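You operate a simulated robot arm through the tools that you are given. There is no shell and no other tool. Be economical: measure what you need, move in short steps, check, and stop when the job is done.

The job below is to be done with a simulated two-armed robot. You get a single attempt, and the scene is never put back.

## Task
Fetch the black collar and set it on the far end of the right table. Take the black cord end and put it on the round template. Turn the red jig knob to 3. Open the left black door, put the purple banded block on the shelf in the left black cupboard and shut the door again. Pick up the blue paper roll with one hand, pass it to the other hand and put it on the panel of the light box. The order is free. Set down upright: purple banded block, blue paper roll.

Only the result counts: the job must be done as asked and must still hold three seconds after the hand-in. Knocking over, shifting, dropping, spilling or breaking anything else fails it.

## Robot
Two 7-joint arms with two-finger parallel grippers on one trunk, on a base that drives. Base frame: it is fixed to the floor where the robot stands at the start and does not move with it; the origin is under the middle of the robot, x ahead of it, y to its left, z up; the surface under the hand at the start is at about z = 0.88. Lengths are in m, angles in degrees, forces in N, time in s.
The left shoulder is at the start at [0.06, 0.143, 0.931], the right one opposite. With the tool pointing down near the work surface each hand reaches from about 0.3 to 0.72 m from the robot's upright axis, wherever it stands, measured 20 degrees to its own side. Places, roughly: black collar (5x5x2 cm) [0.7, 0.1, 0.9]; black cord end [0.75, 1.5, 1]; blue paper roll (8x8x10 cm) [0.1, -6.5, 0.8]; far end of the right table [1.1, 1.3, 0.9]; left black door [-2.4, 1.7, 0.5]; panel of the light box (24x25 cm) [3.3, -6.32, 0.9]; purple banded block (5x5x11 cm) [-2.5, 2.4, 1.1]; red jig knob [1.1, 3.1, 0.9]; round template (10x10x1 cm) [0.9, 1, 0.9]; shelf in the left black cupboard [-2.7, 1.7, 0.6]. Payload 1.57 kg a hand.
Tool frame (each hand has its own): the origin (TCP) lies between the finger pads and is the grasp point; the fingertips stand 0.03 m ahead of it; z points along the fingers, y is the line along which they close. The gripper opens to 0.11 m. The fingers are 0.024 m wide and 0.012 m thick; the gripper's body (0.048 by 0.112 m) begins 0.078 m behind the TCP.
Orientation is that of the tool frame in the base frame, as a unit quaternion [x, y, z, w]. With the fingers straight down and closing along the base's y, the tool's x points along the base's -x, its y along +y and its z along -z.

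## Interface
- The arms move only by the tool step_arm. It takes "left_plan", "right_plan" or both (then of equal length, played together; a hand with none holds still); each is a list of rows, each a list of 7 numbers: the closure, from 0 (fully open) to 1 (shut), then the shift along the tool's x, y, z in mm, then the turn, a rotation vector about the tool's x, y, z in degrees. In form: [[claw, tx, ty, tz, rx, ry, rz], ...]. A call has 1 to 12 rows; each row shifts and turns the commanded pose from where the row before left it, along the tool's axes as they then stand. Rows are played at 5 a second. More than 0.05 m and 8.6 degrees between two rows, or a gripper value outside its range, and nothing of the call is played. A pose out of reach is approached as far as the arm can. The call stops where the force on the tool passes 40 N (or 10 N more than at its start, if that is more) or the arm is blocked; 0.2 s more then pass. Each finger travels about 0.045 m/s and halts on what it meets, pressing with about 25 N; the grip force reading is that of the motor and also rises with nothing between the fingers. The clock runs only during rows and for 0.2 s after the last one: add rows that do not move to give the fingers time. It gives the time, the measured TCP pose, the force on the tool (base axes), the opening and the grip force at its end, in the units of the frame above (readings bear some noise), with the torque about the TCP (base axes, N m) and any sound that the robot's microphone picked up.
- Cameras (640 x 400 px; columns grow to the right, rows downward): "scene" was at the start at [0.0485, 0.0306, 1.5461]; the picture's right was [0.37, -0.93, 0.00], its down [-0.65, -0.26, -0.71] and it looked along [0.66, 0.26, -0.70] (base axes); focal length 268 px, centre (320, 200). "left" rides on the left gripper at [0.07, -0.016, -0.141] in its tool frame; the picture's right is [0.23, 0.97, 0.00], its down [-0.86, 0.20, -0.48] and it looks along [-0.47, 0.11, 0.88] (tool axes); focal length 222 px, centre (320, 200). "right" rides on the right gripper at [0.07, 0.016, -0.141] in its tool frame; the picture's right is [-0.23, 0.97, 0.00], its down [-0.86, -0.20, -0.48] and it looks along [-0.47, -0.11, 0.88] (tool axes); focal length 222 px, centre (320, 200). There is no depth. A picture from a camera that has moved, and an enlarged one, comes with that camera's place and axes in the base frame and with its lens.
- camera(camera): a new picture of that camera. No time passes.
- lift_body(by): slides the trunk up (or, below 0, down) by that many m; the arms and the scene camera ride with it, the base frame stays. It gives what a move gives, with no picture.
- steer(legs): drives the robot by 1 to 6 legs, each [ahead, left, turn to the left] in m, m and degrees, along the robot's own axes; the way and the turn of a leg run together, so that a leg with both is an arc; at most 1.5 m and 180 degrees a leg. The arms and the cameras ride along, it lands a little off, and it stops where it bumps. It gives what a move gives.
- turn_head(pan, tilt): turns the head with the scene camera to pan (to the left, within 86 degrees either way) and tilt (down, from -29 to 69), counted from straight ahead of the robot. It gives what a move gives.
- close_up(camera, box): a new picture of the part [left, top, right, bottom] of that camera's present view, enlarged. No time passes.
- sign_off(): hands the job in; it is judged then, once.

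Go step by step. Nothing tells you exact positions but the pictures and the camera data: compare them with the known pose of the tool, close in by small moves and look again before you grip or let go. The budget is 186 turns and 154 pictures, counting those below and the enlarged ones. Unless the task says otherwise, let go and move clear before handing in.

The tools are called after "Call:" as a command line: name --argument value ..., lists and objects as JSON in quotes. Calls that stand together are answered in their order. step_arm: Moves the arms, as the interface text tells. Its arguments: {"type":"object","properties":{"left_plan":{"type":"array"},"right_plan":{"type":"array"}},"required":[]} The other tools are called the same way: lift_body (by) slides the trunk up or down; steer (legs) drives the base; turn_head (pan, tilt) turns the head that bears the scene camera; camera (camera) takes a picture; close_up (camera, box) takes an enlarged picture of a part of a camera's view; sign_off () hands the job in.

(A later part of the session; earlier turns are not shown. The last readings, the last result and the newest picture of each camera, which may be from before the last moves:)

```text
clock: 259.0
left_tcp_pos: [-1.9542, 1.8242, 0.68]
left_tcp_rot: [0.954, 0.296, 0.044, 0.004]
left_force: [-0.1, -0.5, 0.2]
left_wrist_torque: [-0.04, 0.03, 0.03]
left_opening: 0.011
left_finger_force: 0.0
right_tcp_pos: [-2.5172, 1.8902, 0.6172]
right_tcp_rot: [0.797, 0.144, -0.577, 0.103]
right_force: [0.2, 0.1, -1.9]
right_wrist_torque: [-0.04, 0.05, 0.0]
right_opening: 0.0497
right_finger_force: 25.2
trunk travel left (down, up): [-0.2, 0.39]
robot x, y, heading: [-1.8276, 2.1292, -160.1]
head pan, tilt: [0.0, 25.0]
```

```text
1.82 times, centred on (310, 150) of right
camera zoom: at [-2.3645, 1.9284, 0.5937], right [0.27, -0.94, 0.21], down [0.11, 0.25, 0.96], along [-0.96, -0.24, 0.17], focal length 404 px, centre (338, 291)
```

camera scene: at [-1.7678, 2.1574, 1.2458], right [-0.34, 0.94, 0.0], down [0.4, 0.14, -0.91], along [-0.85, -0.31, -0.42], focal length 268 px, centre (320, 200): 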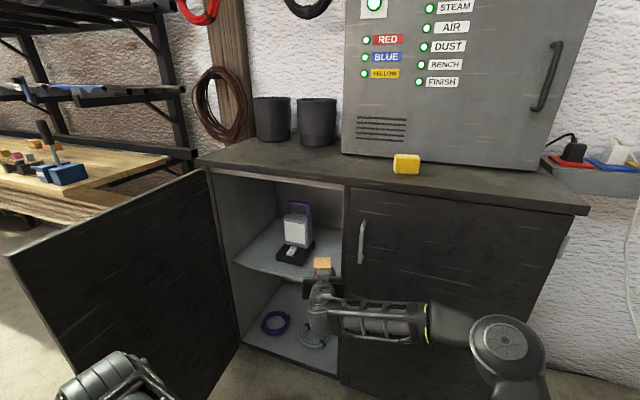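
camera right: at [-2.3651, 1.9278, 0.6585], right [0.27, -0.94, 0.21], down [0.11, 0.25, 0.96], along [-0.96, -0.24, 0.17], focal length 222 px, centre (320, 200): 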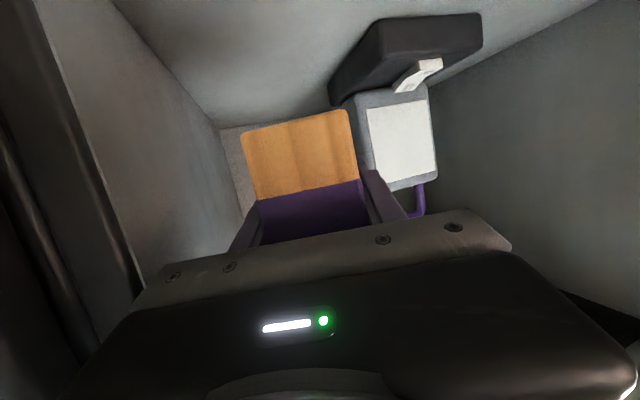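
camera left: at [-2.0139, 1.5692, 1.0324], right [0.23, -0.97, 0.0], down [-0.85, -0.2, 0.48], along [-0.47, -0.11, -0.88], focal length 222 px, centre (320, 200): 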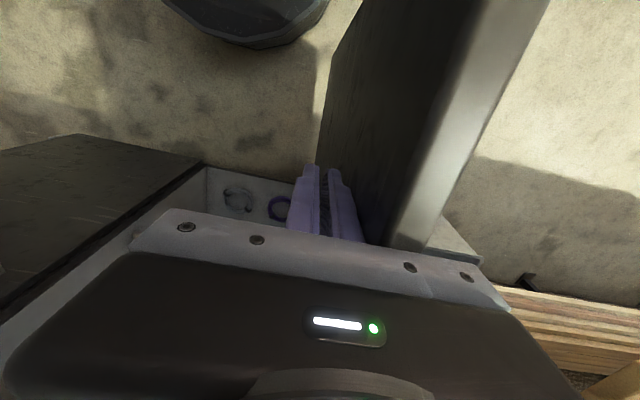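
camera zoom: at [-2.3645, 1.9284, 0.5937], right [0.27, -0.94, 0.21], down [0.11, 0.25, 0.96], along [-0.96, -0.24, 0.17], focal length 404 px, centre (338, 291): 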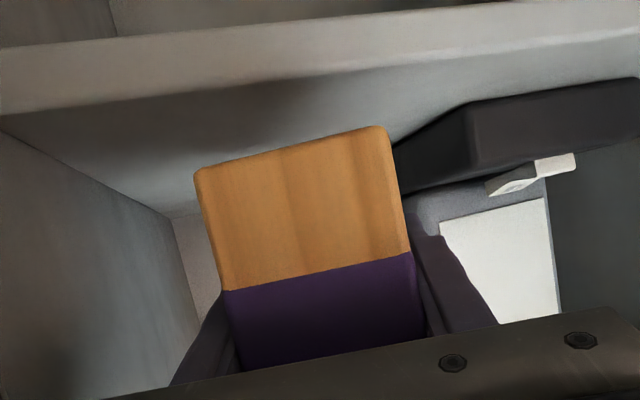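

About 9 mm remain by the picture. I continue.

Call:
step_arm --right_plan '[[0.75, 2.9, 0, 0.9, 0, 0, 0], [0.75, 0, 0, 0, 0, 0, 0]]'

Call:
step_arm --right_plan '[[0.75, 1.9, 0, 0.6, 0, 0, 0], [0.75, 0, 0, 0, 0, 0, 0]]'

Call:
step_arm --right_plan '[[0.75, 1.9, 0, 0.6, 0, 0, 0], [0.75, 0, 0, 0, 0, 0, 0]]'

Call:
step_arm --right_plan '[[0.75, 1.9, 0, 0.6, 0, 0, 0], [0.75, 0, 0, 0, 0, 0, 0]]'

```text
clock: 259.6
left_tcp_pos: [-1.9552, 1.8226, 0.6784]
left_tcp_rot: [0.954, 0.296, 0.044, 0.003]
left_force: [0.4, 1.3, -1.1]
left_wrist_torque: [-0.03, 0.02, -0.03]
left_opening: 0.011
left_finger_force: 0.1
right_tcp_pos: [-2.5171, 1.89, 0.6123]
right_tcp_rot: [0.798, 0.145, -0.576, 0.103]
right_force: [0.4, 0.0, -1.6]
right_wrist_torque: [0.0, 0.12, 0.0]
right_opening: 0.0497
right_finger_force: 25.3
trunk travel left (down, up): [-0.2, 0.39]
robot x, y, heading: [-1.8289, 2.1324, -160.0]
head pan, tilt: [0.0, 25.0]
```

```text
clock: 260.2
left_tcp_pos: [-1.9543, 1.8227, 0.6797]
left_tcp_rot: [0.954, 0.296, 0.044, 0.003]
left_force: [-0.7, 0.2, -0.2]
left_wrist_torque: [0.02, 0.03, 0.0]
left_opening: 0.0109
left_finger_force: 0.1
right_tcp_pos: [-2.5172, 1.8907, 0.6116]
right_tcp_rot: [0.797, 0.144, -0.577, 0.103]
right_force: [0.6, -0.1, -2.0]
right_wrist_torque: [-0.04, 0.04, 0.04]
right_opening: 0.0496
right_finger_force: 24.9
trunk travel left (down, up): [-0.2, 0.39]
robot x, y, heading: [-1.8272, 2.1299, -160.1]
head pan, tilt: [0.0, 25.0]
```

```text
clock: 260.8
left_tcp_pos: [-1.9552, 1.8235, 0.6797]
left_tcp_rot: [0.954, 0.296, 0.044, 0.004]
left_force: [0.7, 0.6, -0.1]
left_wrist_torque: [-0.03, -0.01, -0.01]
left_opening: 0.0111
left_finger_force: 0.1
right_tcp_pos: [-2.5179, 1.8898, 0.6083]
right_tcp_rot: [0.798, 0.144, -0.576, 0.103]
right_force: [0.4, -0.4, -1.7]
right_wrist_torque: [-0.02, 0.06, -0.02]
right_opening: 0.0501
right_finger_force: 24.6
trunk travel left (down, up): [-0.2, 0.39]
robot x, y, heading: [-1.829, 2.13, -159.9]
head pan, tilt: [0.0, 25.0]
```

```text
clock: 261.4
left_tcp_pos: [-1.9542, 1.8239, 0.6794]
left_tcp_rot: [0.954, 0.295, 0.044, 0.004]
left_force: [-0.2, -0.9, -0.3]
left_wrist_torque: [0.02, -0.01, 0.02]
left_opening: 0.011
left_finger_force: 0.1
right_tcp_pos: [-2.5164, 1.8903, 0.6071]
right_tcp_rot: [0.797, 0.144, -0.577, 0.103]
right_force: [0.0, -0.4, -2.0]
right_wrist_torque: [0.04, 0.05, 0.02]
right_opening: 0.0497
right_finger_force: 24.8
trunk travel left (down, up): [-0.2, 0.39]
robot x, y, heading: [-1.8304, 2.1317, -160.2]
head pan, tilt: [0.0, 25.0]
```

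Still no contact; a few more steps with a look.

Call:
step_arm --right_plan '[[0.75, 1.9, 0, 0.6, 0, 0, 0], [0.75, 0, 0, 0, 0, 0, 0]]'

Call:
step_arm --right_plan '[[0.75, 1.9, 0, 0.6, 0, 0, 0], [0.75, 0, 0, 0, 0, 0, 0]]'

Call:
close_up --camera "right" --box '[180, 40, 440, 260]'

```text
clock: 262.0
left_tcp_pos: [-1.9543, 1.8232, 0.6795]
left_tcp_rot: [0.954, 0.296, 0.044, 0.004]
left_force: [0.9, 0.4, -0.5]
left_wrist_torque: [0.0, 0.03, 0.02]
left_opening: 0.0111
left_finger_force: 0.2
right_tcp_pos: [-2.5165, 1.8898, 0.6049]
right_tcp_rot: [0.798, 0.144, -0.577, 0.103]
right_force: [0.5, -0.7, -1.7]
right_wrist_torque: [0.04, 0.06, 0.01]
right_opening: 0.0497
right_finger_force: 25.3
trunk travel left (down, up): [-0.2, 0.39]
robot x, y, heading: [-1.8295, 2.1297, -160.2]
head pan, tilt: [0.0, 25.0]
```

```text
clock: 262.6
left_tcp_pos: [-1.9546, 1.8235, 0.6801]
left_tcp_rot: [0.954, 0.296, 0.044, 0.004]
left_force: [-1.4, 0.3, 0.0]
left_wrist_torque: [0.02, 0.03, 0.01]
left_opening: 0.0108
left_finger_force: 0.0
right_tcp_pos: [-2.5171, 1.8896, 0.6032]
right_tcp_rot: [0.798, 0.145, -0.576, 0.103]
right_force: [0.1, 0.7, -1.9]
right_wrist_torque: [-0.04, 0.07, 0.0]
right_opening: 0.0498
right_finger_force: 25.1
trunk travel left (down, up): [-0.2, 0.39]
robot x, y, heading: [-1.8318, 2.1276, -160.0]
head pan, tilt: [0.0, 25.0]
```

```text
1.82 times, centred on (310, 150) of right
camera zoom: at [-2.3648, 1.9286, 0.5812], right [0.27, -0.94, 0.21], down [0.11, 0.25, 0.96], along [-0.96, -0.24, 0.17], focal length 404 px, centre (338, 291)
```

zoom: 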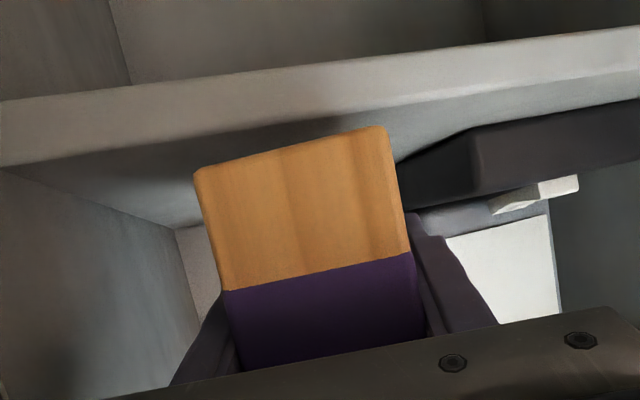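

The bottom edge now coincides with the shelf surface line. One or two more 1.5 mm steps to feel contact.

Call:
step_arm --right_plan '[[0.75, 1.5, 0, 0.5, 0, 0, 0], [0.75, 0, 0, 0, 0, 0, 0]]'

Call:
step_arm --right_plan '[[0.75, 1.5, 0, 0.5, 0, 0, 0], [0.75, 0, 0, 0, 0, 0, 0]]'

Call:
step_arm --right_plan '[[0.75, 1.5, 0, 0.5, 0, 0, 0], [0.75, 0, 0, 0, 0, 0, 0]]'

```text
clock: 263.2
left_tcp_pos: [-1.9549, 1.8221, 0.68]
left_tcp_rot: [0.954, 0.296, 0.044, 0.004]
left_force: [-0.5, 0.2, -0.5]
left_wrist_torque: [-0.02, -0.06, -0.01]
left_opening: 0.0109
left_finger_force: 0.0
right_tcp_pos: [-2.5172, 1.8897, 0.6016]
right_tcp_rot: [0.798, 0.145, -0.576, 0.103]
right_force: [-0.1, 0.6, -2.1]
right_wrist_torque: [-0.04, 0.04, -0.01]
right_opening: 0.0498
right_finger_force: 25.0
trunk travel left (down, up): [-0.2, 0.39]
robot x, y, heading: [-1.8272, 2.1289, -160.1]
head pan, tilt: [0.0, 25.0]
```

```text
clock: 263.8
left_tcp_pos: [-1.9549, 1.8234, 0.679]
left_tcp_rot: [0.955, 0.295, 0.043, 0.004]
left_force: [0.0, 0.4, 0.1]
left_wrist_torque: [0.01, -0.02, -0.01]
left_opening: 0.0109
left_finger_force: 0.0
right_tcp_pos: [-2.5173, 1.889, 0.5998]
right_tcp_rot: [0.798, 0.145, -0.577, 0.103]
right_force: [-0.1, 1.0, -1.4]
right_wrist_torque: [-0.02, 0.04, 0.01]
right_opening: 0.0498
right_finger_force: 25.0
trunk travel left (down, up): [-0.2, 0.39]
robot x, y, heading: [-1.8299, 2.1337, -159.9]
head pan, tilt: [0.0, 25.0]
```

```text
clock: 264.4
left_tcp_pos: [-1.9535, 1.8223, 0.6796]
left_tcp_rot: [0.954, 0.295, 0.043, 0.004]
left_force: [-0.2, 0.6, 0.9]
left_wrist_torque: [-0.02, -0.01, 0.01]
left_opening: 0.0111
left_finger_force: 0.1
right_tcp_pos: [-2.5175, 1.889, 0.5991]
right_tcp_rot: [0.797, 0.144, -0.577, 0.103]
right_force: [0.5, 0.3, -1.8]
right_wrist_torque: [-0.04, 0.1, 0.0]
right_opening: 0.0498
right_finger_force: 24.8
trunk travel left (down, up): [-0.2, 0.39]
robot x, y, heading: [-1.8276, 2.1328, -160.0]
head pan, tilt: [0.0, 25.0]
```

Call:
step_arm --right_plan '[[0.75, 1.5, 0, 0.5, 0, 0, 0], [0.75, 1.5, 0, 0.5, 0, 0, 0], [0.75, 0, 0, 0, 0, 0, 0]]'

Call:
step_arm --right_plan '[[0.75, 1.5, 0, 0.5, 0, 0, 0], [0.75, 1.5, 0, 0.5, 0, 0, 0], [0.75, 0, 0, 0, 0, 0, 0]]'

Call:
close_up --camera "scene" --box '[240, 200, 360, 310]'

```text
clock: 265.2
left_tcp_pos: [-1.9551, 1.8231, 0.6791]
left_tcp_rot: [0.954, 0.296, 0.044, 0.003]
left_force: [0.0, 0.0, 0.3]
left_wrist_torque: [-0.01, 0.01, -0.02]
left_opening: 0.0112
left_finger_force: 0.0
right_tcp_pos: [-2.5166, 1.8888, 0.5952]
right_tcp_rot: [0.797, 0.144, -0.577, 0.103]
right_force: [-0.2, -0.4, -1.0]
right_wrist_torque: [0.01, 0.05, 0.02]
right_opening: 0.0499
right_finger_force: 25.3
trunk travel left (down, up): [-0.2, 0.39]
robot x, y, heading: [-1.8275, 2.1314, -160.3]
head pan, tilt: [0.0, 25.0]
```

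```text
clock: 266.0
left_tcp_pos: [-1.9541, 1.8223, 0.6787]
left_tcp_rot: [0.954, 0.295, 0.044, 0.004]
left_force: [-0.3, -0.1, 0.1]
left_wrist_torque: [-0.02, 0.01, -0.01]
left_opening: 0.0112
left_finger_force: 0.1
right_tcp_pos: [-2.5188, 1.89, 0.5928]
right_tcp_rot: [0.798, 0.144, -0.577, 0.103]
right_force: [0.3, 0.5, 1.3]
right_wrist_torque: [-0.09, -0.01, 0.0]
right_opening: 0.0497
right_finger_force: 25.0
trunk travel left (down, up): [-0.2, 0.39]
robot x, y, heading: [-1.8304, 2.1336, -159.9]
head pan, tilt: [0.0, 25.0]
```

```text
3.64 times, centred on (300, 255) of scene
camera zoom: at [-1.8859, 2.1094, 1.2459], right [-0.34, 0.94, 0.0], down [0.4, 0.14, -0.91], along [-0.85, -0.31, -0.42], focal length 973 px, centre (393, 0)
```

zoom: 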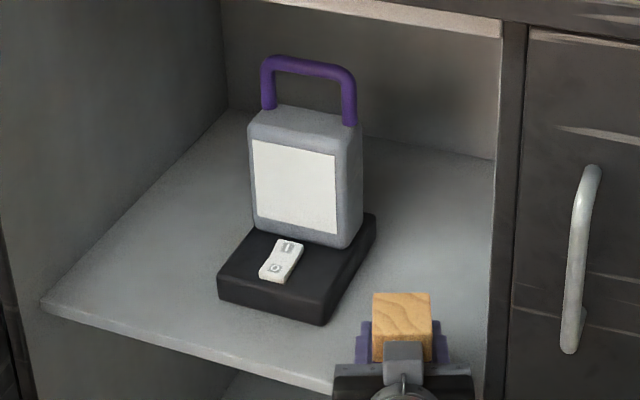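

Force reversed: the block rests on the shelf. I open gently and withdraw along the tool axis.

Call:
step_arm --right_plan '[[0.75, 0.9, 0, 0.3, 0, 0, 0], [0.5, 0, 0, 0, 0, 0, 0], [0.4, 0, 0, 0, 0, 0, 0], [0.4, 0, 0, 0, 0, 0, 0]]'

Call:
close_up --camera "scene" --box '[240, 200, 360, 310]'

Call:
close_up --camera "right" --box '[180, 40, 440, 260]'

```text
clock: 267.0
left_tcp_pos: [-1.9537, 1.8236, 0.6786]
left_tcp_rot: [0.954, 0.295, 0.044, 0.003]
left_force: [0.5, -0.9, 0.2]
left_wrist_torque: [0.01, -0.01, -0.04]
left_opening: 0.011
left_finger_force: 0.0
right_tcp_pos: [-2.5176, 1.8893, 0.5907]
right_tcp_rot: [0.797, 0.145, -0.577, 0.103]
right_force: [0.4, 1.0, -0.1]
right_wrist_torque: [-0.02, 0.03, -0.04]
right_opening: 0.0661
right_finger_force: 0.1
trunk travel left (down, up): [-0.2, 0.39]
robot x, y, heading: [-1.8295, 2.1317, -160.2]
head pan, tilt: [0.0, 25.0]
```

```text
3.64 times, centred on (300, 255) of scene
camera zoom: at [-1.886, 2.1093, 1.2458], right [-0.34, 0.94, 0.0], down [0.4, 0.14, -0.91], along [-0.85, -0.31, -0.42], focal length 973 px, centre (393, 0)
```

zoom: 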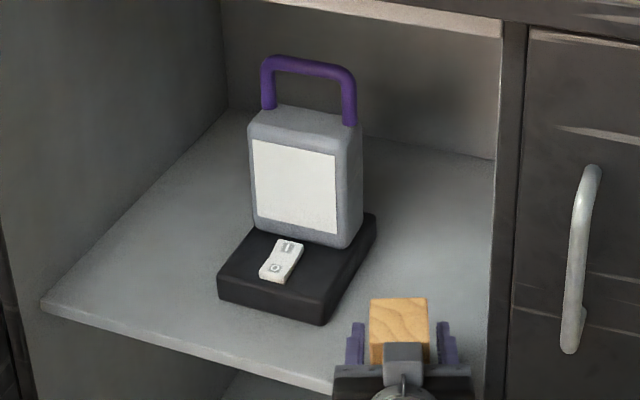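

```text
1.82 times, centred on (310, 150) of right
camera zoom: at [-2.3647, 1.9284, 0.5687], right [0.27, -0.94, 0.21], down [0.11, 0.25, 0.96], along [-0.96, -0.24, 0.17], focal length 404 px, centre (338, 291)
```

zoom: 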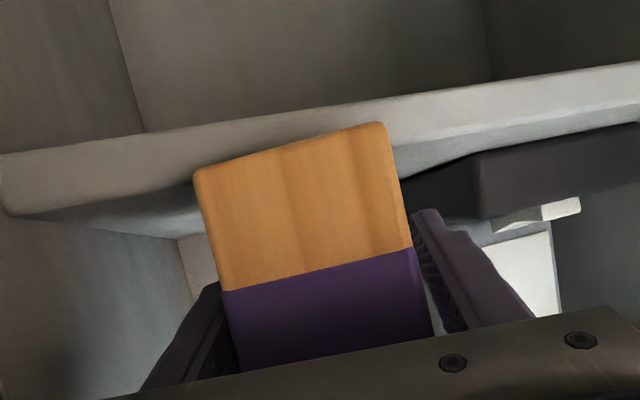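

The block rests on the shelf, but its front edge sits right at the shelf edge, too near the door. I regrip, lift slightly, move it ~4.5 cm deeper (straight −x), and set it down again.

Call:
step_arm --right_plan '[[0.75, 0, 0, 0, 0, 0, 0], [0.75, 0, 0, 0, 0, 0, 0], [0.75, 0, 0, 0, 0, 0, 0], [0.75, -9.5, 0, -3.1, 0, 0, 0], [0.75, -4.4, -5, 13.3, 0, 0, 0], [0.75, -4.4, -5, 13.3, 0, 0, 0], [0.75, -4.4, -5, 13.3, 0, 0, 0], [0.75, 0, 0, 0, 0, 0, 0]]'

Call:
close_up --camera "scene" --box '[240, 200, 360, 310]'

Call:
camera --camera "right"

```text
clock: 268.8
left_tcp_pos: [-1.9536, 1.8215, 0.6789]
left_tcp_rot: [0.954, 0.296, 0.044, 0.003]
left_force: [0.9, 1.6, 0.2]
left_wrist_torque: [0.0, 0.01, 0.03]
left_opening: 0.0108
left_finger_force: 0.0
right_tcp_pos: [-2.557, 1.883, 0.6005]
right_tcp_rot: [0.797, 0.147, -0.576, 0.106]
right_force: [22.8, -19.6, -1.1]
right_wrist_torque: [0.46, 0.41, -4.27]
right_opening: 0.0498
right_finger_force: 25.3
trunk travel left (down, up): [-0.2, 0.39]
robot x, y, heading: [-1.8285, 2.1296, -160.1]
head pan, tilt: [0.0, 25.0]
```

```text
3.64 times, centred on (300, 255) of scene
camera zoom: at [-1.8843, 2.1075, 1.2459], right [-0.34, 0.94, 0.0], down [0.4, 0.15, -0.91], along [-0.85, -0.31, -0.42], focal length 973 px, centre (393, 0)
```

zoom: 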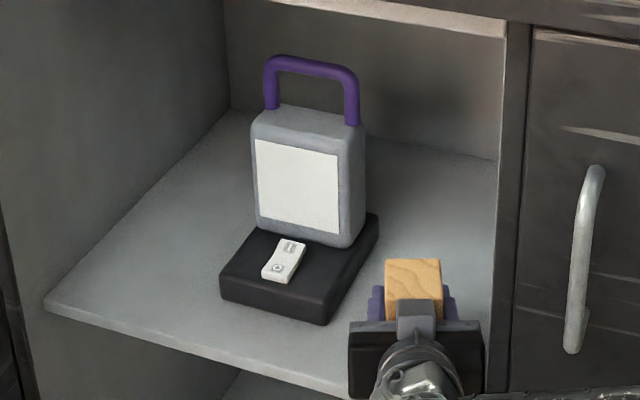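

```text
39 pictures are left
camera right: at [-2.4054, 1.9232, 0.5778], right [0.28, -0.94, 0.22], down [0.1, 0.25, 0.96], along [-0.95, -0.25, 0.17], focal length 222 px, centre (320, 200)
```

right: 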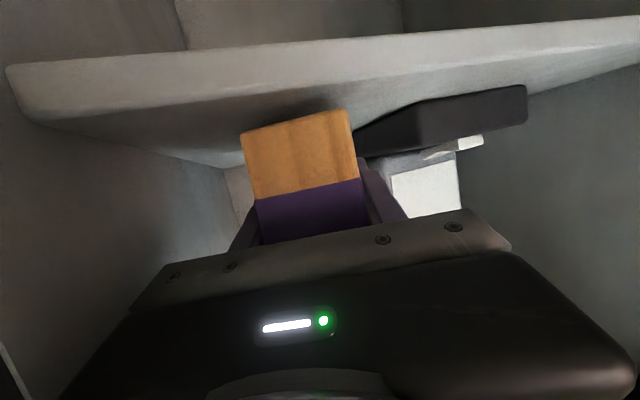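

Gripper body presses lightly on the partition edge; I shift 8 mm left, then lower.

Call:
step_arm --right_plan '[[0.75, 0, 8, 0, 0, 0, 0], [0.75, 0, 0, 0, 0, 0, 0]]'

Call:
step_arm --right_plan '[[0.75, 4.7, 0, 1.6, 0, 0, 0], [0.75, 1.9, 0, 0.6, 0, 0, 0], [0.75, 0, 0, 0, 0, 0, 0]]'

```text
clock: 269.4
left_tcp_pos: [-1.9546, 1.8241, 0.68]
left_tcp_rot: [0.955, 0.295, 0.045, 0.004]
left_force: [0.4, 0.4, 0.4]
left_wrist_torque: [0.03, 0.0, -0.01]
left_opening: 0.011
left_finger_force: 0.0
right_tcp_pos: [-2.5622, 1.8837, 0.5987]
right_tcp_rot: [0.797, 0.142, -0.578, 0.1]
right_force: [-0.5, -0.9, -1.8]
right_wrist_torque: [-0.03, 0.03, -0.03]
right_opening: 0.0501
right_finger_force: 24.6
trunk travel left (down, up): [-0.2, 0.39]
robot x, y, heading: [-1.8288, 2.1258, -160.3]
head pan, tilt: [0.0, 25.0]
```

```text
clock: 270.2
left_tcp_pos: [-1.9554, 1.8239, 0.6801]
left_tcp_rot: [0.954, 0.295, 0.044, 0.004]
left_force: [-0.1, -0.1, 0.3]
left_wrist_torque: [-0.04, 0.02, -0.05]
left_opening: 0.0111
left_finger_force: 0.1
right_tcp_pos: [-2.5594, 1.8808, 0.5936]
right_tcp_rot: [0.798, 0.144, -0.576, 0.103]
right_force: [0.2, 0.4, -1.9]
right_wrist_torque: [0.01, 0.08, -0.02]
right_opening: 0.0498
right_finger_force: 24.7
trunk travel left (down, up): [-0.2, 0.39]
robot x, y, heading: [-1.8307, 2.1329, -160.1]
head pan, tilt: [0.0, 25.0]
```

Call:
step_arm --right_plan '[[0.75, 1.4, 0, 0.5, 0, 0, 0], [0.75, 1.0, 0, 0.3, 0, 0, 0], [0.75, 0, 0, 0, 0, 0, 0]]'

```text
clock: 271.0
left_tcp_pos: [-1.9541, 1.8223, 0.6786]
left_tcp_rot: [0.954, 0.296, 0.044, 0.004]
left_force: [-1.0, 0.0, 0.1]
left_wrist_torque: [0.0, 0.02, -0.01]
left_opening: 0.0111
left_finger_force: 0.1
right_tcp_pos: [-2.5578, 1.8812, 0.5926]
right_tcp_rot: [0.797, 0.145, -0.578, 0.104]
right_force: [1.4, -0.7, 8.2]
right_wrist_torque: [-0.04, -0.54, -0.03]
right_opening: 0.0496
right_finger_force: 24.6
trunk travel left (down, up): [-0.2, 0.39]
robot x, y, heading: [-1.8305, 2.1308, -160.3]
head pan, tilt: [0.0, 25.0]
```

Firm contact. I open and withdraw along the tool axis.

Call:
step_arm --right_plan '[[0.75, -0.9, 0, -0.3, 0, 0, 0], [0.5, 0, 0, 0, 0, 0, 0], [0.4, 0, 0, 0, 0, 0, 0], [0.4, 0, 0, 0, 0, 0, 0], [0.4, 0, 0, -15, 0, 0, 0], [0.4, 0, 0, -30, 0, 0, 0], [0.4, 0, 0, -30, 0, 0, 0], [0.4, 0, 0, -30, 0, 0, 0]]'

Call:
steer --legs '[[-0.2, 0, 0]]'

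Call:
camera --camera "scene"

```text
clock: 272.8
left_tcp_pos: [-1.9542, 1.8234, 0.6807]
left_tcp_rot: [0.954, 0.296, 0.044, 0.004]
left_force: [0.4, 0.0, -0.2]
left_wrist_torque: [-0.01, 0.0, 0.0]
left_opening: 0.0109
left_finger_force: 0.0
right_tcp_pos: [-2.4653, 1.9152, 0.6244]
right_tcp_rot: [0.798, 0.145, -0.576, 0.103]
right_force: [0.1, 1.0, -0.3]
right_wrist_torque: [-0.05, 0.03, 0.0]
right_opening: 0.0657
right_finger_force: 0.1
trunk travel left (down, up): [-0.2, 0.39]
robot x, y, heading: [-1.8297, 2.1304, -160.1]
head pan, tilt: [0.0, 25.0]
```

```text
clock: 274.4
left_tcp_pos: [-1.7643, 1.8913, 0.6797]
left_tcp_rot: [0.954, 0.296, 0.044, 0.004]
left_force: [0.4, 0.3, 0.0]
left_wrist_torque: [-0.02, -0.03, -0.02]
left_opening: 0.011
left_finger_force: 0.0
right_tcp_pos: [-2.2758, 1.9831, 0.6254]
right_tcp_rot: [0.797, 0.145, -0.577, 0.104]
right_force: [-0.4, -0.7, -1.0]
right_wrist_torque: [-0.02, 0.01, 0.0]
right_opening: 0.0658
right_finger_force: 0.1
trunk travel left (down, up): [-0.2, 0.39]
robot x, y, heading: [-1.6414, 2.1975, -159.9]
head pan, tilt: [0.0, 25.0]
```

```text
38 pictures are left
camera scene: at [-1.6964, 2.178, 1.2458], right [-0.34, 0.94, 0.0], down [0.4, 0.14, -0.91], along [-0.85, -0.31, -0.42], focal length 268 px, centre (320, 200)
```

scene: 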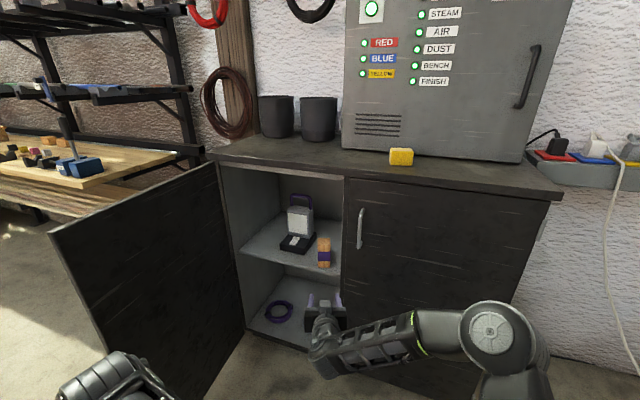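

The block stands upright on the shelf, clear of the door. Now I tuck the right arm, raise the trunk, square up and move left to get the left hand outside the door.

Call:
step_arm --right_plan '[[0.2, 8, -22, -34.2, 0, 8, 0], [0.2, 12.6, -22, -32.8, 0, 8, 0], [0.2, 17.1, -22, -30.7, 0, 8, 0], [0.2, 21.2, -22, -28, 0, 8, 0], [0.2, 24.9, -22, -24.8, 0, 8, 0], [0.2, 28.1, -22, -21.1, 0, 8, 0], [0.2, 30.8, -22, -17, 0, 8, 0], [0.2, 32.8, -22, -12.5, 0, 8, 0], [0.2, 34.2, -22, -7.8, 0, 8, 0], [0.2, 0, 0, 0, 0, 0, 0]]'

Call:
lift_body --by 0.2

Call:
steer --legs '[[0, 0, -20], [-0.13, 0, 0], [0, 0.55, 0]]'

Call:
turn_head --pan 25 --tilt 40

Call:
camera --camera "scene"

```text
clock: 276.6
left_tcp_pos: [-1.7642, 1.892, 0.6794]
left_tcp_rot: [0.954, 0.296, 0.045, 0.004]
left_force: [0.1, -0.1, -0.2]
left_wrist_torque: [0.03, -0.04, 0.0]
left_opening: 0.0111
left_finger_force: 0.0
right_tcp_pos: [-2.0485, 2.2782, 0.6543]
right_tcp_rot: [0.984, 0.178, 0.002, -0.002]
right_force: [0.3, 0.2, 0.3]
right_wrist_torque: [0.0, -0.01, 0.05]
right_opening: 0.088
right_finger_force: 0.0
trunk travel left (down, up): [-0.2, 0.39]
robot x, y, heading: [-1.6406, 2.2006, -160.1]
head pan, tilt: [0.0, 25.0]
```

```text
clock: 278.8
left_tcp_pos: [-1.7636, 1.8904, 0.8798]
left_tcp_rot: [0.954, 0.296, 0.044, 0.004]
left_force: [-1.2, 0.1, -0.3]
left_wrist_torque: [0.0, 0.0, -0.03]
left_opening: 0.0109
left_finger_force: 0.1
right_tcp_pos: [-2.0481, 2.2781, 0.8537]
right_tcp_rot: [0.984, 0.178, 0.002, -0.002]
right_force: [-0.9, 0.2, 0.5]
right_wrist_torque: [-0.02, 0.0, -0.01]
right_opening: 0.088
right_finger_force: 0.0
trunk travel left (down, up): [-0.4, 0.19]
robot x, y, heading: [-1.6402, 2.1984, -160.0]
head pan, tilt: [0.0, 25.0]
```

```text
clock: 283.9
left_tcp_pos: [-1.7357, 1.4122, 0.8799]
left_tcp_rot: [0.991, 0.123, 0.043, 0.012]
left_force: [0.1, -0.1, 0.0]
left_wrist_torque: [-0.01, 0.0, -0.01]
left_opening: 0.011
left_finger_force: 0.1
right_tcp_pos: [-1.8675, 1.8718, 0.8538]
right_tcp_rot: [1.0, 0.001, 0.002, 0.0]
right_force: [0.3, -0.5, 0.0]
right_wrist_torque: [0.03, 0.0, 0.03]
right_opening: 0.0881
right_finger_force: 0.0
trunk travel left (down, up): [-0.4, 0.19]
robot x, y, heading: [-1.5168, 1.6546, 179.7]
head pan, tilt: [0.0, 25.0]
```

```text
clock: 284.8
left_tcp_pos: [-1.7352, 1.4111, 0.8799]
left_tcp_rot: [0.991, 0.123, 0.043, 0.011]
left_force: [0.0, -0.2, 0.3]
left_wrist_torque: [0.0, -0.01, 0.0]
left_opening: 0.0111
left_finger_force: 0.1
right_tcp_pos: [-1.8686, 1.8712, 0.8548]
right_tcp_rot: [1.0, 0.001, 0.002, -0.001]
right_force: [0.0, -0.5, -0.8]
right_wrist_torque: [0.0, 0.0, -0.05]
right_opening: 0.0881
right_finger_force: 0.1
trunk travel left (down, up): [-0.4, 0.19]
robot x, y, heading: [-1.5075, 1.6565, 179.4]
head pan, tilt: [25.0, 40.0]
```

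```text
37 pictures are left
camera scene: at [-1.5572, 1.6211, 1.4226], right [-0.42, 0.91, 0.0], down [0.58, 0.27, -0.77], along [-0.7, -0.32, -0.64], focal length 268 px, centre (320, 200)
```

scene: 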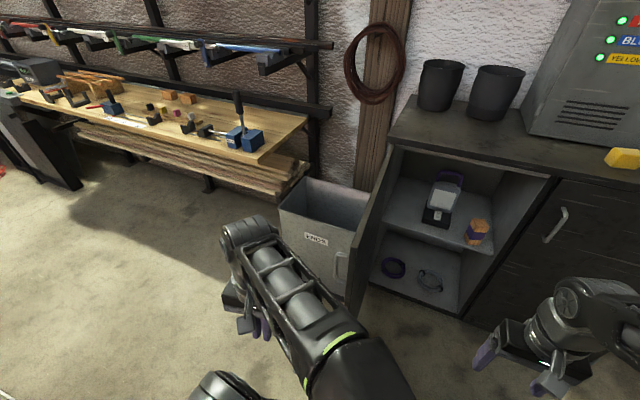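

The door is at ~90° with its handle near (−2.0, 1.48). I extend the left hand along the outer side of the door.

Call:
step_arm --left_plan '[[0.95, -35, 0, 0, 0, 0, 7], [0.95, -35, 0, 0, 0, 0, 7], [0.95, -35, 5, 0, 0, 0, 0], [0.95, -35, 5, 0, 0, 0, 0], [0.95, -35, 0, 0, 0, 0, 0], [0.95, -35, 0, 0, 0, 0, 0], [0.95, -35, 0, 0, 0, 0, 0], [0.95, -35, 0, 0, 0, 0, 0], [0.95, -20, 0, 0, 0, 0, 0]]'

Call:
camera --camera "scene"

```text
clock: 286.8
left_tcp_pos: [-2.0274, 1.3942, 0.8582]
left_tcp_rot: [0.999, 0.001, 0.043, 0.006]
left_force: [0.3, 0.4, 0.8]
left_wrist_torque: [0.01, -0.02, -0.01]
left_opening: 0.0053
left_finger_force: 0.1
left hand out of reach, approached as far as the arm can: row 9
right_tcp_pos: [-1.8668, 1.8712, 0.8549]
right_tcp_rot: [1.0, 0.001, 0.003, 0.0]
right_force: [0.5, 0.7, -0.8]
right_wrist_torque: [0.02, 0.03, 0.04]
right_opening: 0.088
right_finger_force: 0.0
trunk travel left (down, up): [-0.4, 0.19]
robot x, y, heading: [-1.5097, 1.6547, 179.4]
head pan, tilt: [25.0, 40.0]
```

```text
36 pictures are left
camera scene: at [-1.557, 1.6213, 1.4225], right [-0.42, 0.91, 0.0], down [0.58, 0.27, -0.77], along [-0.7, -0.32, -0.64], focal length 268 px, centre (320, 200)
```

scene: 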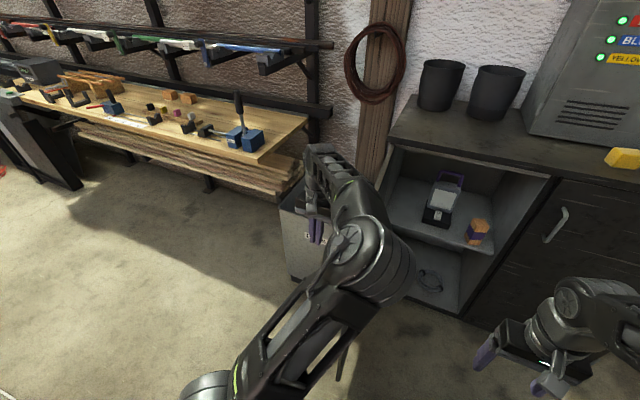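

The left hand is outside the door. I push the door shut by driving the base along an arc in small legs.

Call:
steer --legs '[[0, -0.04, 0], [0, -0.04, 0], [0, -0.04, 0], [0, -0.045, 0], [0.013, -0.072, 0], [0.026, -0.069, 0]]'

Call:
camera --camera "scene"

```text
clock: 290.4
left_tcp_pos: [-2.0631, 1.7044, 0.8566]
left_tcp_rot: [0.999, 0.001, 0.043, 0.006]
left_force: [-0.5, 0.4, 0.4]
left_wrist_torque: [-0.04, -0.03, 0.01]
left_opening: 0.0056
left_finger_force: 0.1
right_tcp_pos: [-1.9051, 2.1825, 0.8543]
right_tcp_rot: [1.0, 0.001, 0.003, -0.001]
right_force: [-1.0, 0.7, -0.2]
right_wrist_torque: [0.0, -0.03, 0.03]
right_opening: 0.0878
right_finger_force: 0.1
trunk travel left (down, up): [-0.4, 0.19]
robot x, y, heading: [-1.5497, 1.9656, 179.7]
head pan, tilt: [25.0, 40.0]
```

```text
35 pictures are left
camera scene: at [-1.594, 1.9318, 1.4225], right [-0.42, 0.91, 0.0], down [0.58, 0.27, -0.77], along [-0.7, -0.32, -0.64], focal length 268 px, centre (320, 200)
```

scene: 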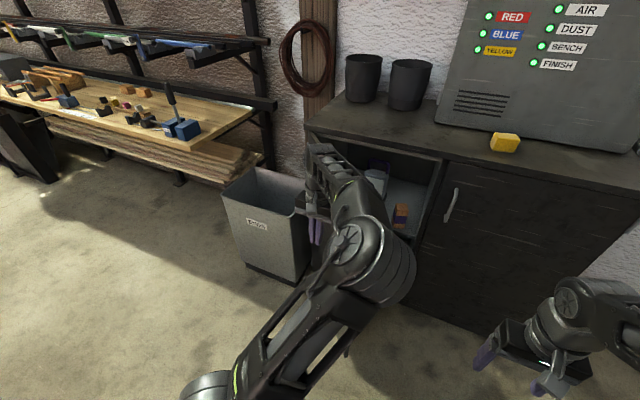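

The door follows. I continue the arc.

Call:
steer --legs '[[0.037, -0.063, 0], [0.047, -0.056, 0], [0.057, -0.047, 0], [0.063, -0.037, 0]]'

Call:
camera --camera "scene"

```text
clock: 293.3
left_tcp_pos: [-2.2671, 1.9081, 0.8557]
left_tcp_rot: [0.999, 0.004, 0.044, 0.007]
left_force: [-0.2, -0.4, 0.0]
left_wrist_torque: [-0.01, 0.0, 0.01]
left_opening: 0.0056
left_finger_force: 0.1
right_tcp_pos: [-2.1098, 2.3865, 0.8532]
right_tcp_rot: [1.0, 0.002, 0.003, -0.001]
right_force: [-0.1, 0.4, 0.3]
right_wrist_torque: [-0.01, -0.05, -0.03]
right_opening: 0.0877
right_finger_force: 0.1
trunk travel left (down, up): [-0.4, 0.19]
robot x, y, heading: [-1.7522, 2.1704, 179.8]
head pan, tilt: [25.0, 40.0]
```

```text
34 pictures are left
camera scene: at [-1.7992, 2.137, 1.4225], right [-0.42, 0.91, 0.0], down [0.58, 0.27, -0.77], along [-0.69, -0.32, -0.64], focal length 268 px, centre (320, 200)
```

scene: 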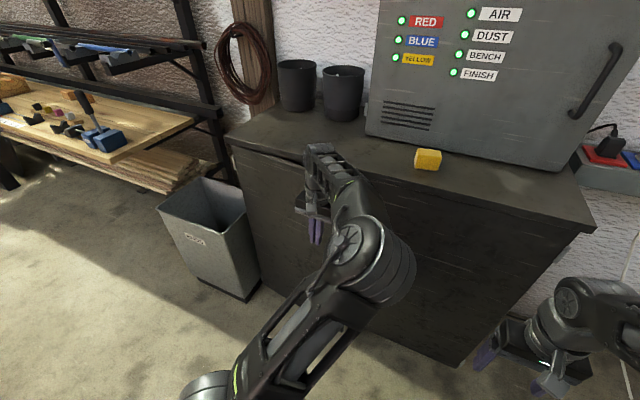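

Nearly closed. I push the rest straight ahead in small legs until it meets resistance.

Call:
steer --legs '[[0.04, -0.008, 0], [0.03, 0, 0], [0.025, 0, 0], [0.025, 0, 0], [0.02, 0, 0]]'

Call:
camera --camera "scene"

```text
clock: 295.6
left_tcp_pos: [-2.3819, 1.9146, 0.8567]
left_tcp_rot: [0.999, 0.003, 0.05, 0.004]
left_force: [0.0, -0.7, 0.1]
left_wrist_torque: [-0.01, 0.01, -0.03]
left_opening: 0.0057
left_finger_force: 0.0
right_tcp_pos: [-2.2297, 2.3924, 0.8537]
right_tcp_rot: [1.0, 0.003, 0.003, -0.001]
right_force: [0.0, 0.0, 0.5]
right_wrist_torque: [0.01, 0.0, 0.0]
right_opening: 0.088
right_finger_force: 0.0
trunk travel left (down, up): [-0.4, 0.19]
robot x, y, heading: [-1.8729, 2.1803, 179.8]
head pan, tilt: [25.0, 40.0]
stopped in leg 4: the force on the tool passed its limit at 82 N (the readings are from after the stop); the commanded pose is now the measured one
```

```text
33 pictures are left
camera scene: at [-1.9172, 2.1443, 1.4225], right [-0.42, 0.91, 0.0], down [0.58, 0.27, -0.77], along [-0.69, -0.32, -0.64], focal length 268 px, centre (320, 200)
```

scene: 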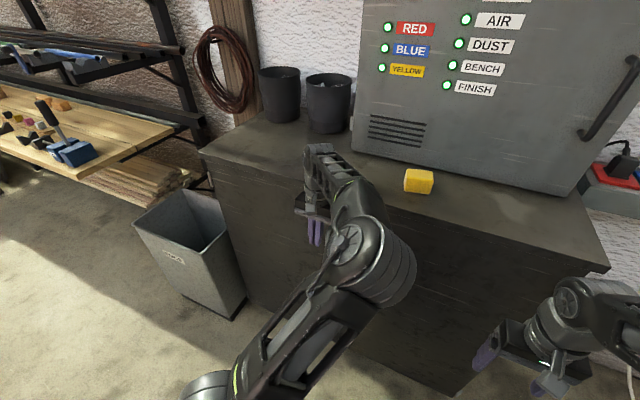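

Resistance met. I back away and inspect whether the door is flush.

Call:
steer --legs '[[-0.2, 0, 0]]'

Call:
turn_head --pan 15 --tilt 35

Call:
camera --camera "scene"

```text
clock: 297.2
left_tcp_pos: [-2.1794, 1.916, 0.8578]
left_tcp_rot: [0.999, 0.003, 0.05, 0.004]
left_force: [1.3, 0.0, -0.3]
left_wrist_torque: [0.04, 0.01, 0.01]
left_opening: 0.0054
left_finger_force: 0.1
right_tcp_pos: [-2.027, 2.3928, 0.8547]
right_tcp_rot: [1.0, 0.003, 0.003, -0.001]
right_force: [0.2, -0.2, 1.0]
right_wrist_torque: [-0.03, 0.04, 0.02]
right_opening: 0.0877
right_finger_force: 0.0
trunk travel left (down, up): [-0.4, 0.19]
robot x, y, heading: [-1.6691, 2.1831, 179.9]
head pan, tilt: [25.0, 40.0]
```

```text
clock: 297.9
left_tcp_pos: [-2.1793, 1.9159, 0.8573]
left_tcp_rot: [0.999, 0.002, 0.049, 0.004]
left_force: [0.3, 0.6, -0.3]
left_wrist_torque: [-0.02, -0.01, 0.0]
left_opening: 0.0056
left_finger_force: 0.1
right_tcp_pos: [-2.0271, 2.3941, 0.8536]
right_tcp_rot: [1.0, 0.002, 0.003, -0.001]
right_force: [0.3, 0.6, -1.0]
right_wrist_torque: [0.03, -0.01, -0.01]
right_opening: 0.0879
right_finger_force: 0.0
trunk travel left (down, up): [-0.4, 0.19]
robot x, y, heading: [-1.6703, 2.1799, 179.6]
head pan, tilt: [15.0, 35.0]
```

```text
32 pictures are left
camera scene: at [-1.7236, 2.1571, 1.43], right [-0.26, 0.97, 0.0], down [0.55, 0.15, -0.82], along [-0.79, -0.21, -0.57], focal length 268 px, centre (320, 200)
```

scene: 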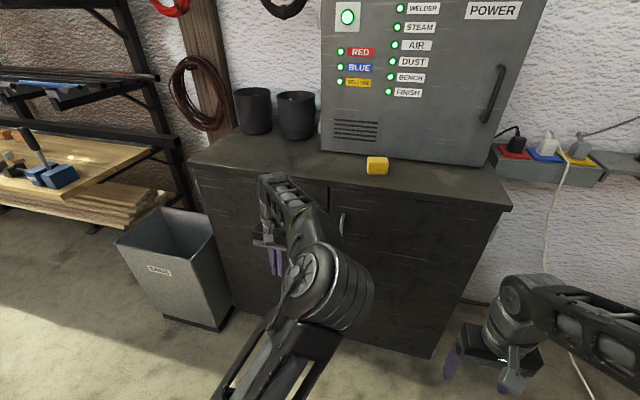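

It looks flush. I retract the left arm and take a close-up of the seam to be sure.

Call:
step_arm --left_plan '[[0.5, 40, 10, 0, 0, 0, 0], [0.2, 40, 15, 0, 0, 0, 0], [0, 40, 15, 0, 0, 0, 0], [0, 40, 15, 0, 0, 0, 0], [0, 30, 15, 0, 0, 0, 0]]'

Call:
close_up --camera "scene" --box '[180, 150, 400, 330]'

```text
clock: 299.1
left_tcp_pos: [-1.9873, 1.8494, 0.8754]
left_tcp_rot: [0.999, 0.003, 0.05, 0.005]
left_force: [0.9, -0.1, 0.3]
left_wrist_torque: [-0.02, 0.0, -0.04]
left_opening: 0.1078
left_finger_force: 0.0
right_tcp_pos: [-2.0262, 2.3947, 0.8533]
right_tcp_rot: [1.0, 0.003, 0.003, -0.001]
right_force: [0.2, -0.5, -0.4]
right_wrist_torque: [0.0, -0.03, 0.01]
right_opening: 0.0883
right_finger_force: 0.0
trunk travel left (down, up): [-0.4, 0.19]
robot x, y, heading: [-1.6732, 2.1784, 179.8]
head pan, tilt: [15.0, 35.0]
```

```text
2.22 times, centred on (290, 240) of scene
camera zoom: at [-1.7234, 2.157, 1.4301], right [-0.26, 0.97, 0.0], down [0.55, 0.15, -0.82], along [-0.79, -0.21, -0.57], focal length 595 px, centre (387, 111)
```

zoom: 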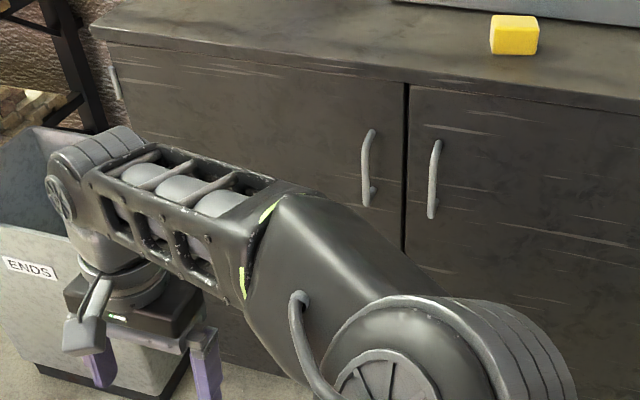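

The door is shut flush. Four jobs done; now the roll, far away at y≈−6.5. I drive back out through the passage and turn to face −y for a look.

Call:
lift_body --by 0.19

Call:
steer --legs '[[0, 1.12, 0], [-1.35, 0, 0], [0, 0.4, 0], [0, 0, 90]]'

Call:
turn_head --pan 0 --tilt 22

Call:
camera --camera "scene"

```text
clock: 301.2
left_tcp_pos: [-1.9894, 1.8482, 1.0661]
left_tcp_rot: [0.999, 0.002, 0.05, 0.004]
left_force: [0.9, 0.4, 0.3]
left_wrist_torque: [0.01, -0.04, -0.02]
left_opening: 0.1101
left_finger_force: 0.1
right_tcp_pos: [-2.0276, 2.3927, 1.044]
right_tcp_rot: [1.0, 0.002, 0.003, -0.001]
right_force: [0.0, 0.1, 0.9]
right_wrist_torque: [-0.01, -0.03, 0.01]
right_opening: 0.0882
right_finger_force: 0.0
trunk travel left (down, up): [-0.59, 0.0]
robot x, y, heading: [-1.6705, 2.181, 179.9]
head pan, tilt: [15.0, 35.0]
```

```text
clock: 319.2
left_tcp_pos: [-0.0001, 0.3419, 1.0674]
left_tcp_rot: [0.705, 0.708, 0.038, -0.031]
left_force: [-0.2, 0.3, 0.2]
left_wrist_torque: [0.02, -0.01, -0.02]
left_opening: 0.1103
left_finger_force: 0.2
right_tcp_pos: [-0.5444, 0.3038, 1.0448]
right_tcp_rot: [0.706, 0.708, 0.001, -0.002]
right_force: [-0.3, -0.2, -1.1]
right_wrist_torque: [0.0, -0.01, -0.02]
right_opening: 0.088
right_finger_force: 0.0
trunk travel left (down, up): [-0.59, 0.0]
robot x, y, heading: [-0.3313, 0.6576, -90.4]
head pan, tilt: [15.0, 35.0]
```

```text
clock: 319.9
left_tcp_pos: [-0.0005, 0.3408, 1.0668]
left_tcp_rot: [0.705, 0.708, 0.038, -0.032]
left_force: [-0.2, -0.1, 0.5]
left_wrist_torque: [-0.01, -0.05, 0.0]
left_opening: 0.1102
left_finger_force: 0.0
right_tcp_pos: [-0.5442, 0.3029, 1.0437]
right_tcp_rot: [0.706, 0.708, 0.001, -0.002]
right_force: [-0.3, 0.2, 0.2]
right_wrist_torque: [0.01, -0.02, 0.02]
right_opening: 0.0878
right_finger_force: 0.1
trunk travel left (down, up): [-0.59, 0.0]
robot x, y, heading: [-0.3365, 0.6593, -90.4]
head pan, tilt: [0.0, 22.0]
```

```text
30 pictures are left
camera scene: at [-0.3281, 0.5972, 1.6406], right [-1.0, 0.0, 0.0], down [0.0, 0.38, -0.93], along [0.0, -0.93, -0.38], focal length 268 px, centre (320, 200)
```

scene: 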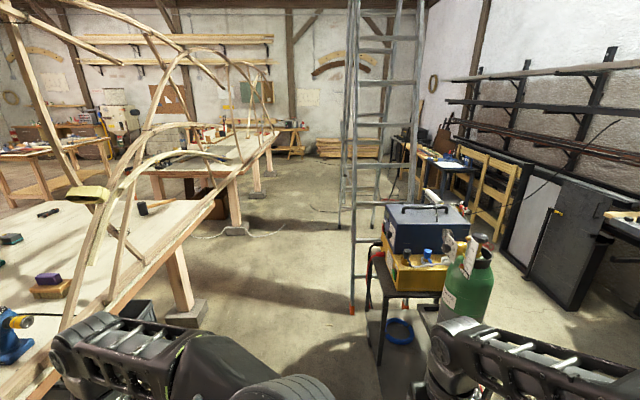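

The way south runs between the ladder (x≈−0.56) and the bench with ribs (x≈0.44). I narrow the arms by extending both hands forward, then drive down the middle.

Call:
step_arm --left_plan '[[0, 0, -40, 0, 0, 0, 0], [0, -30, -40, 0, 0, 0, 0], [0, -40, -30, 0, 0, 0, 0], [0, -40, -30, 0, 0, 0, 0], [0, -40, -20, 0, 0, 0, 0], [0, -40, -20, 0, 0, 0, 0], [0, -30, 0, 0, 0, 0, 0]]' --right_plan '[[0, -20, 15, 0, 0, 0, 0], [0, -30, 15, 0, 0, 0, 0], [0, -35, 15, 0, 0, 0, 0], [0, -35, 15, 0, 0, 0, 0], [0, -35, 15, 0, 0, 0, 0], [0, -35, 15, 0, 0, 0, 0], [0, -30, 10, 0, 0, 0, 0]]'

Call:
turn_head --pan 0 --tilt 30

Call:
camera --camera "scene"

```text
clock: 321.6
left_tcp_pos: [-0.1783, 0.1194, 1.0425]
left_tcp_rot: [0.704, 0.708, 0.039, -0.033]
left_force: [0.6, -0.4, -0.9]
left_wrist_torque: [0.02, 0.0, 0.01]
left_opening: 0.1102
left_finger_force: 0.1
right_tcp_pos: [-0.443, 0.0824, 1.0431]
right_tcp_rot: [0.706, 0.708, 0.002, -0.004]
right_force: [-0.4, 0.0, -0.1]
right_wrist_torque: [-0.01, 0.0, -0.02]
right_opening: 0.1099
right_finger_force: 0.0
trunk travel left (down, up): [-0.59, 0.0]
robot x, y, heading: [-0.3279, 0.6561, -90.2]
head pan, tilt: [0.0, 22.0]
```

```text
clock: 322.2
left_tcp_pos: [-0.1782, 0.1207, 1.0449]
left_tcp_rot: [0.705, 0.708, 0.038, -0.033]
left_force: [-0.8, -0.4, 0.4]
left_wrist_torque: [-0.03, -0.01, 0.02]
left_opening: 0.1101
left_finger_force: 0.0
right_tcp_pos: [-0.4435, 0.0842, 1.045]
right_tcp_rot: [0.706, 0.709, 0.001, -0.003]
right_force: [0.0, 0.6, -0.3]
right_wrist_torque: [0.01, 0.01, 0.02]
right_opening: 0.1102
right_finger_force: 0.0
trunk travel left (down, up): [-0.59, 0.0]
robot x, y, heading: [-0.3298, 0.6583, -90.3]
head pan, tilt: [0.0, 30.0]
```

```text
29 pictures are left
camera scene: at [-0.3282, 0.5994, 1.6279], right [-1.0, 0.0, 0.0], down [0.0, 0.5, -0.87], along [0.0, -0.87, -0.5], focal length 268 px, centre (320, 200)
```

scene: 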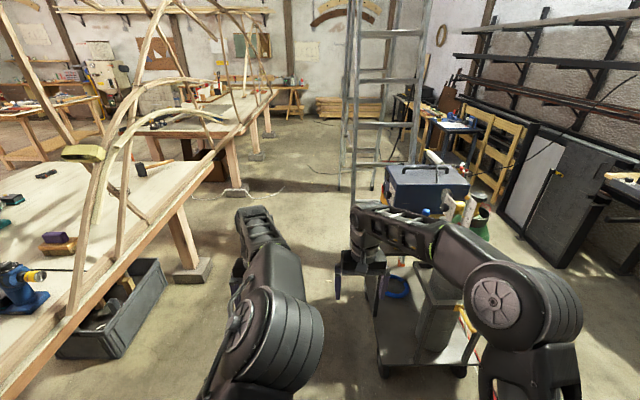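

The corridor is clear around x≈0. I shift to x≈0 and drive south 3 m.

Call:
steer --legs '[[0, 0.35, 0], [1.5, 0, 0], [1.5, 0, 0]]'

Call:
turn_head --pan 0 --tilt 22

Call:
camera --camera "scene"

```text
clock: 338.5
left_tcp_pos: [0.15, -2.8764, 1.0433]
left_tcp_rot: [0.713, 0.7, 0.038, -0.031]
left_force: [-0.6, -0.9, -0.3]
left_wrist_torque: [0.02, 0.01, 0.0]
left_opening: 0.1101
left_finger_force: 0.1
right_tcp_pos: [-0.1172, -2.9057, 1.0439]
right_tcp_rot: [0.714, 0.701, 0.001, -0.003]
right_force: [-0.6, 0.4, -0.3]
right_wrist_torque: [0.02, -0.01, 0.01]
right_opening: 0.11
right_finger_force: 0.1
trunk travel left (down, up): [-0.59, 0.0]
robot x, y, heading: [0.0089, -2.3348, -91.7]
head pan, tilt: [0.0, 30.0]
```

```text
clock: 339.2
left_tcp_pos: [0.1509, -2.8771, 1.0427]
left_tcp_rot: [0.713, 0.699, 0.039, -0.031]
left_force: [-0.2, 0.4, -0.4]
left_wrist_torque: [-0.01, 0.02, 0.02]
left_opening: 0.1101
left_finger_force: 0.1
right_tcp_pos: [-0.1161, -2.9068, 1.0439]
right_tcp_rot: [0.714, 0.7, 0.001, -0.003]
right_force: [0.9, 0.4, -0.3]
right_wrist_torque: [-0.01, 0.0, -0.01]
right_opening: 0.11
right_finger_force: 0.1
trunk travel left (down, up): [-0.59, 0.0]
robot x, y, heading: [0.0119, -2.3339, -91.4]
head pan, tilt: [0.0, 22.0]
```

```text
28 pictures are left
camera scene: at [0.0099, -2.396, 1.6406], right [-1.0, 0.03, 0.0], down [0.01, 0.38, -0.93], along [-0.03, -0.93, -0.38], focal length 268 px, centre (320, 200)
```

scene: 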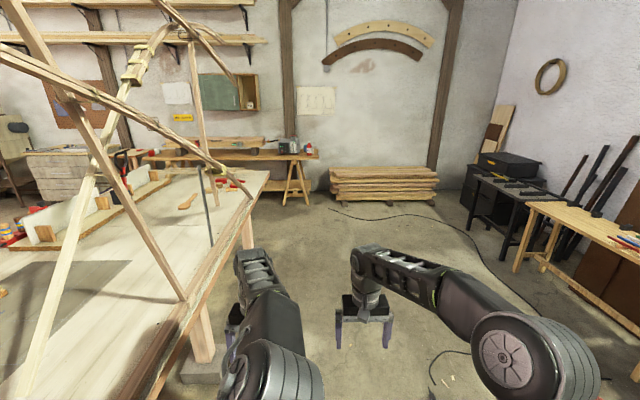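

I can see the far bench; the roll should be at its right end near (0.1, −6.5). I drive closer and look.

Call:
steer --legs '[[0, 0, 1.4], [1.5, 0, 0], [1.3, 0, 0]]'

Call:
camera --camera "scene"

```text
clock: 353.0
left_tcp_pos: [0.2001, -5.6443, 1.0424]
left_tcp_rot: [0.694, 0.718, 0.038, -0.033]
left_force: [0.2, -1.0, -0.5]
left_wrist_torque: [0.01, 0.03, 0.0]
left_opening: 0.1101
left_finger_force: 0.2
right_tcp_pos: [-0.0643, -5.6879, 1.0449]
right_tcp_rot: [0.695, 0.719, 0.002, -0.003]
right_force: [0.3, -0.3, 0.7]
right_wrist_torque: [0.02, 0.02, -0.01]
right_opening: 0.1097
right_finger_force: 0.0
trunk travel left (down, up): [-0.59, 0.0]
robot x, y, heading: [0.0317, -5.1061, -88.4]
head pan, tilt: [0.0, 22.0]
```

```text
27 pictures are left
camera scene: at [0.0357, -5.1724, 1.6406], right [-1.0, -0.03, 0.0], down [-0.01, 0.37, -0.93], along [0.02, -0.93, -0.38], focal length 268 px, centre (320, 200)
```

scene: 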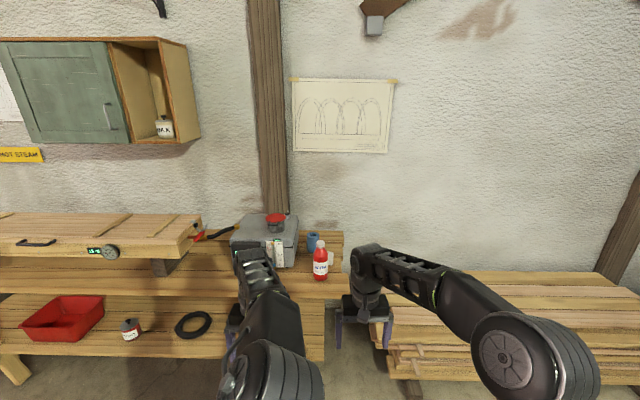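

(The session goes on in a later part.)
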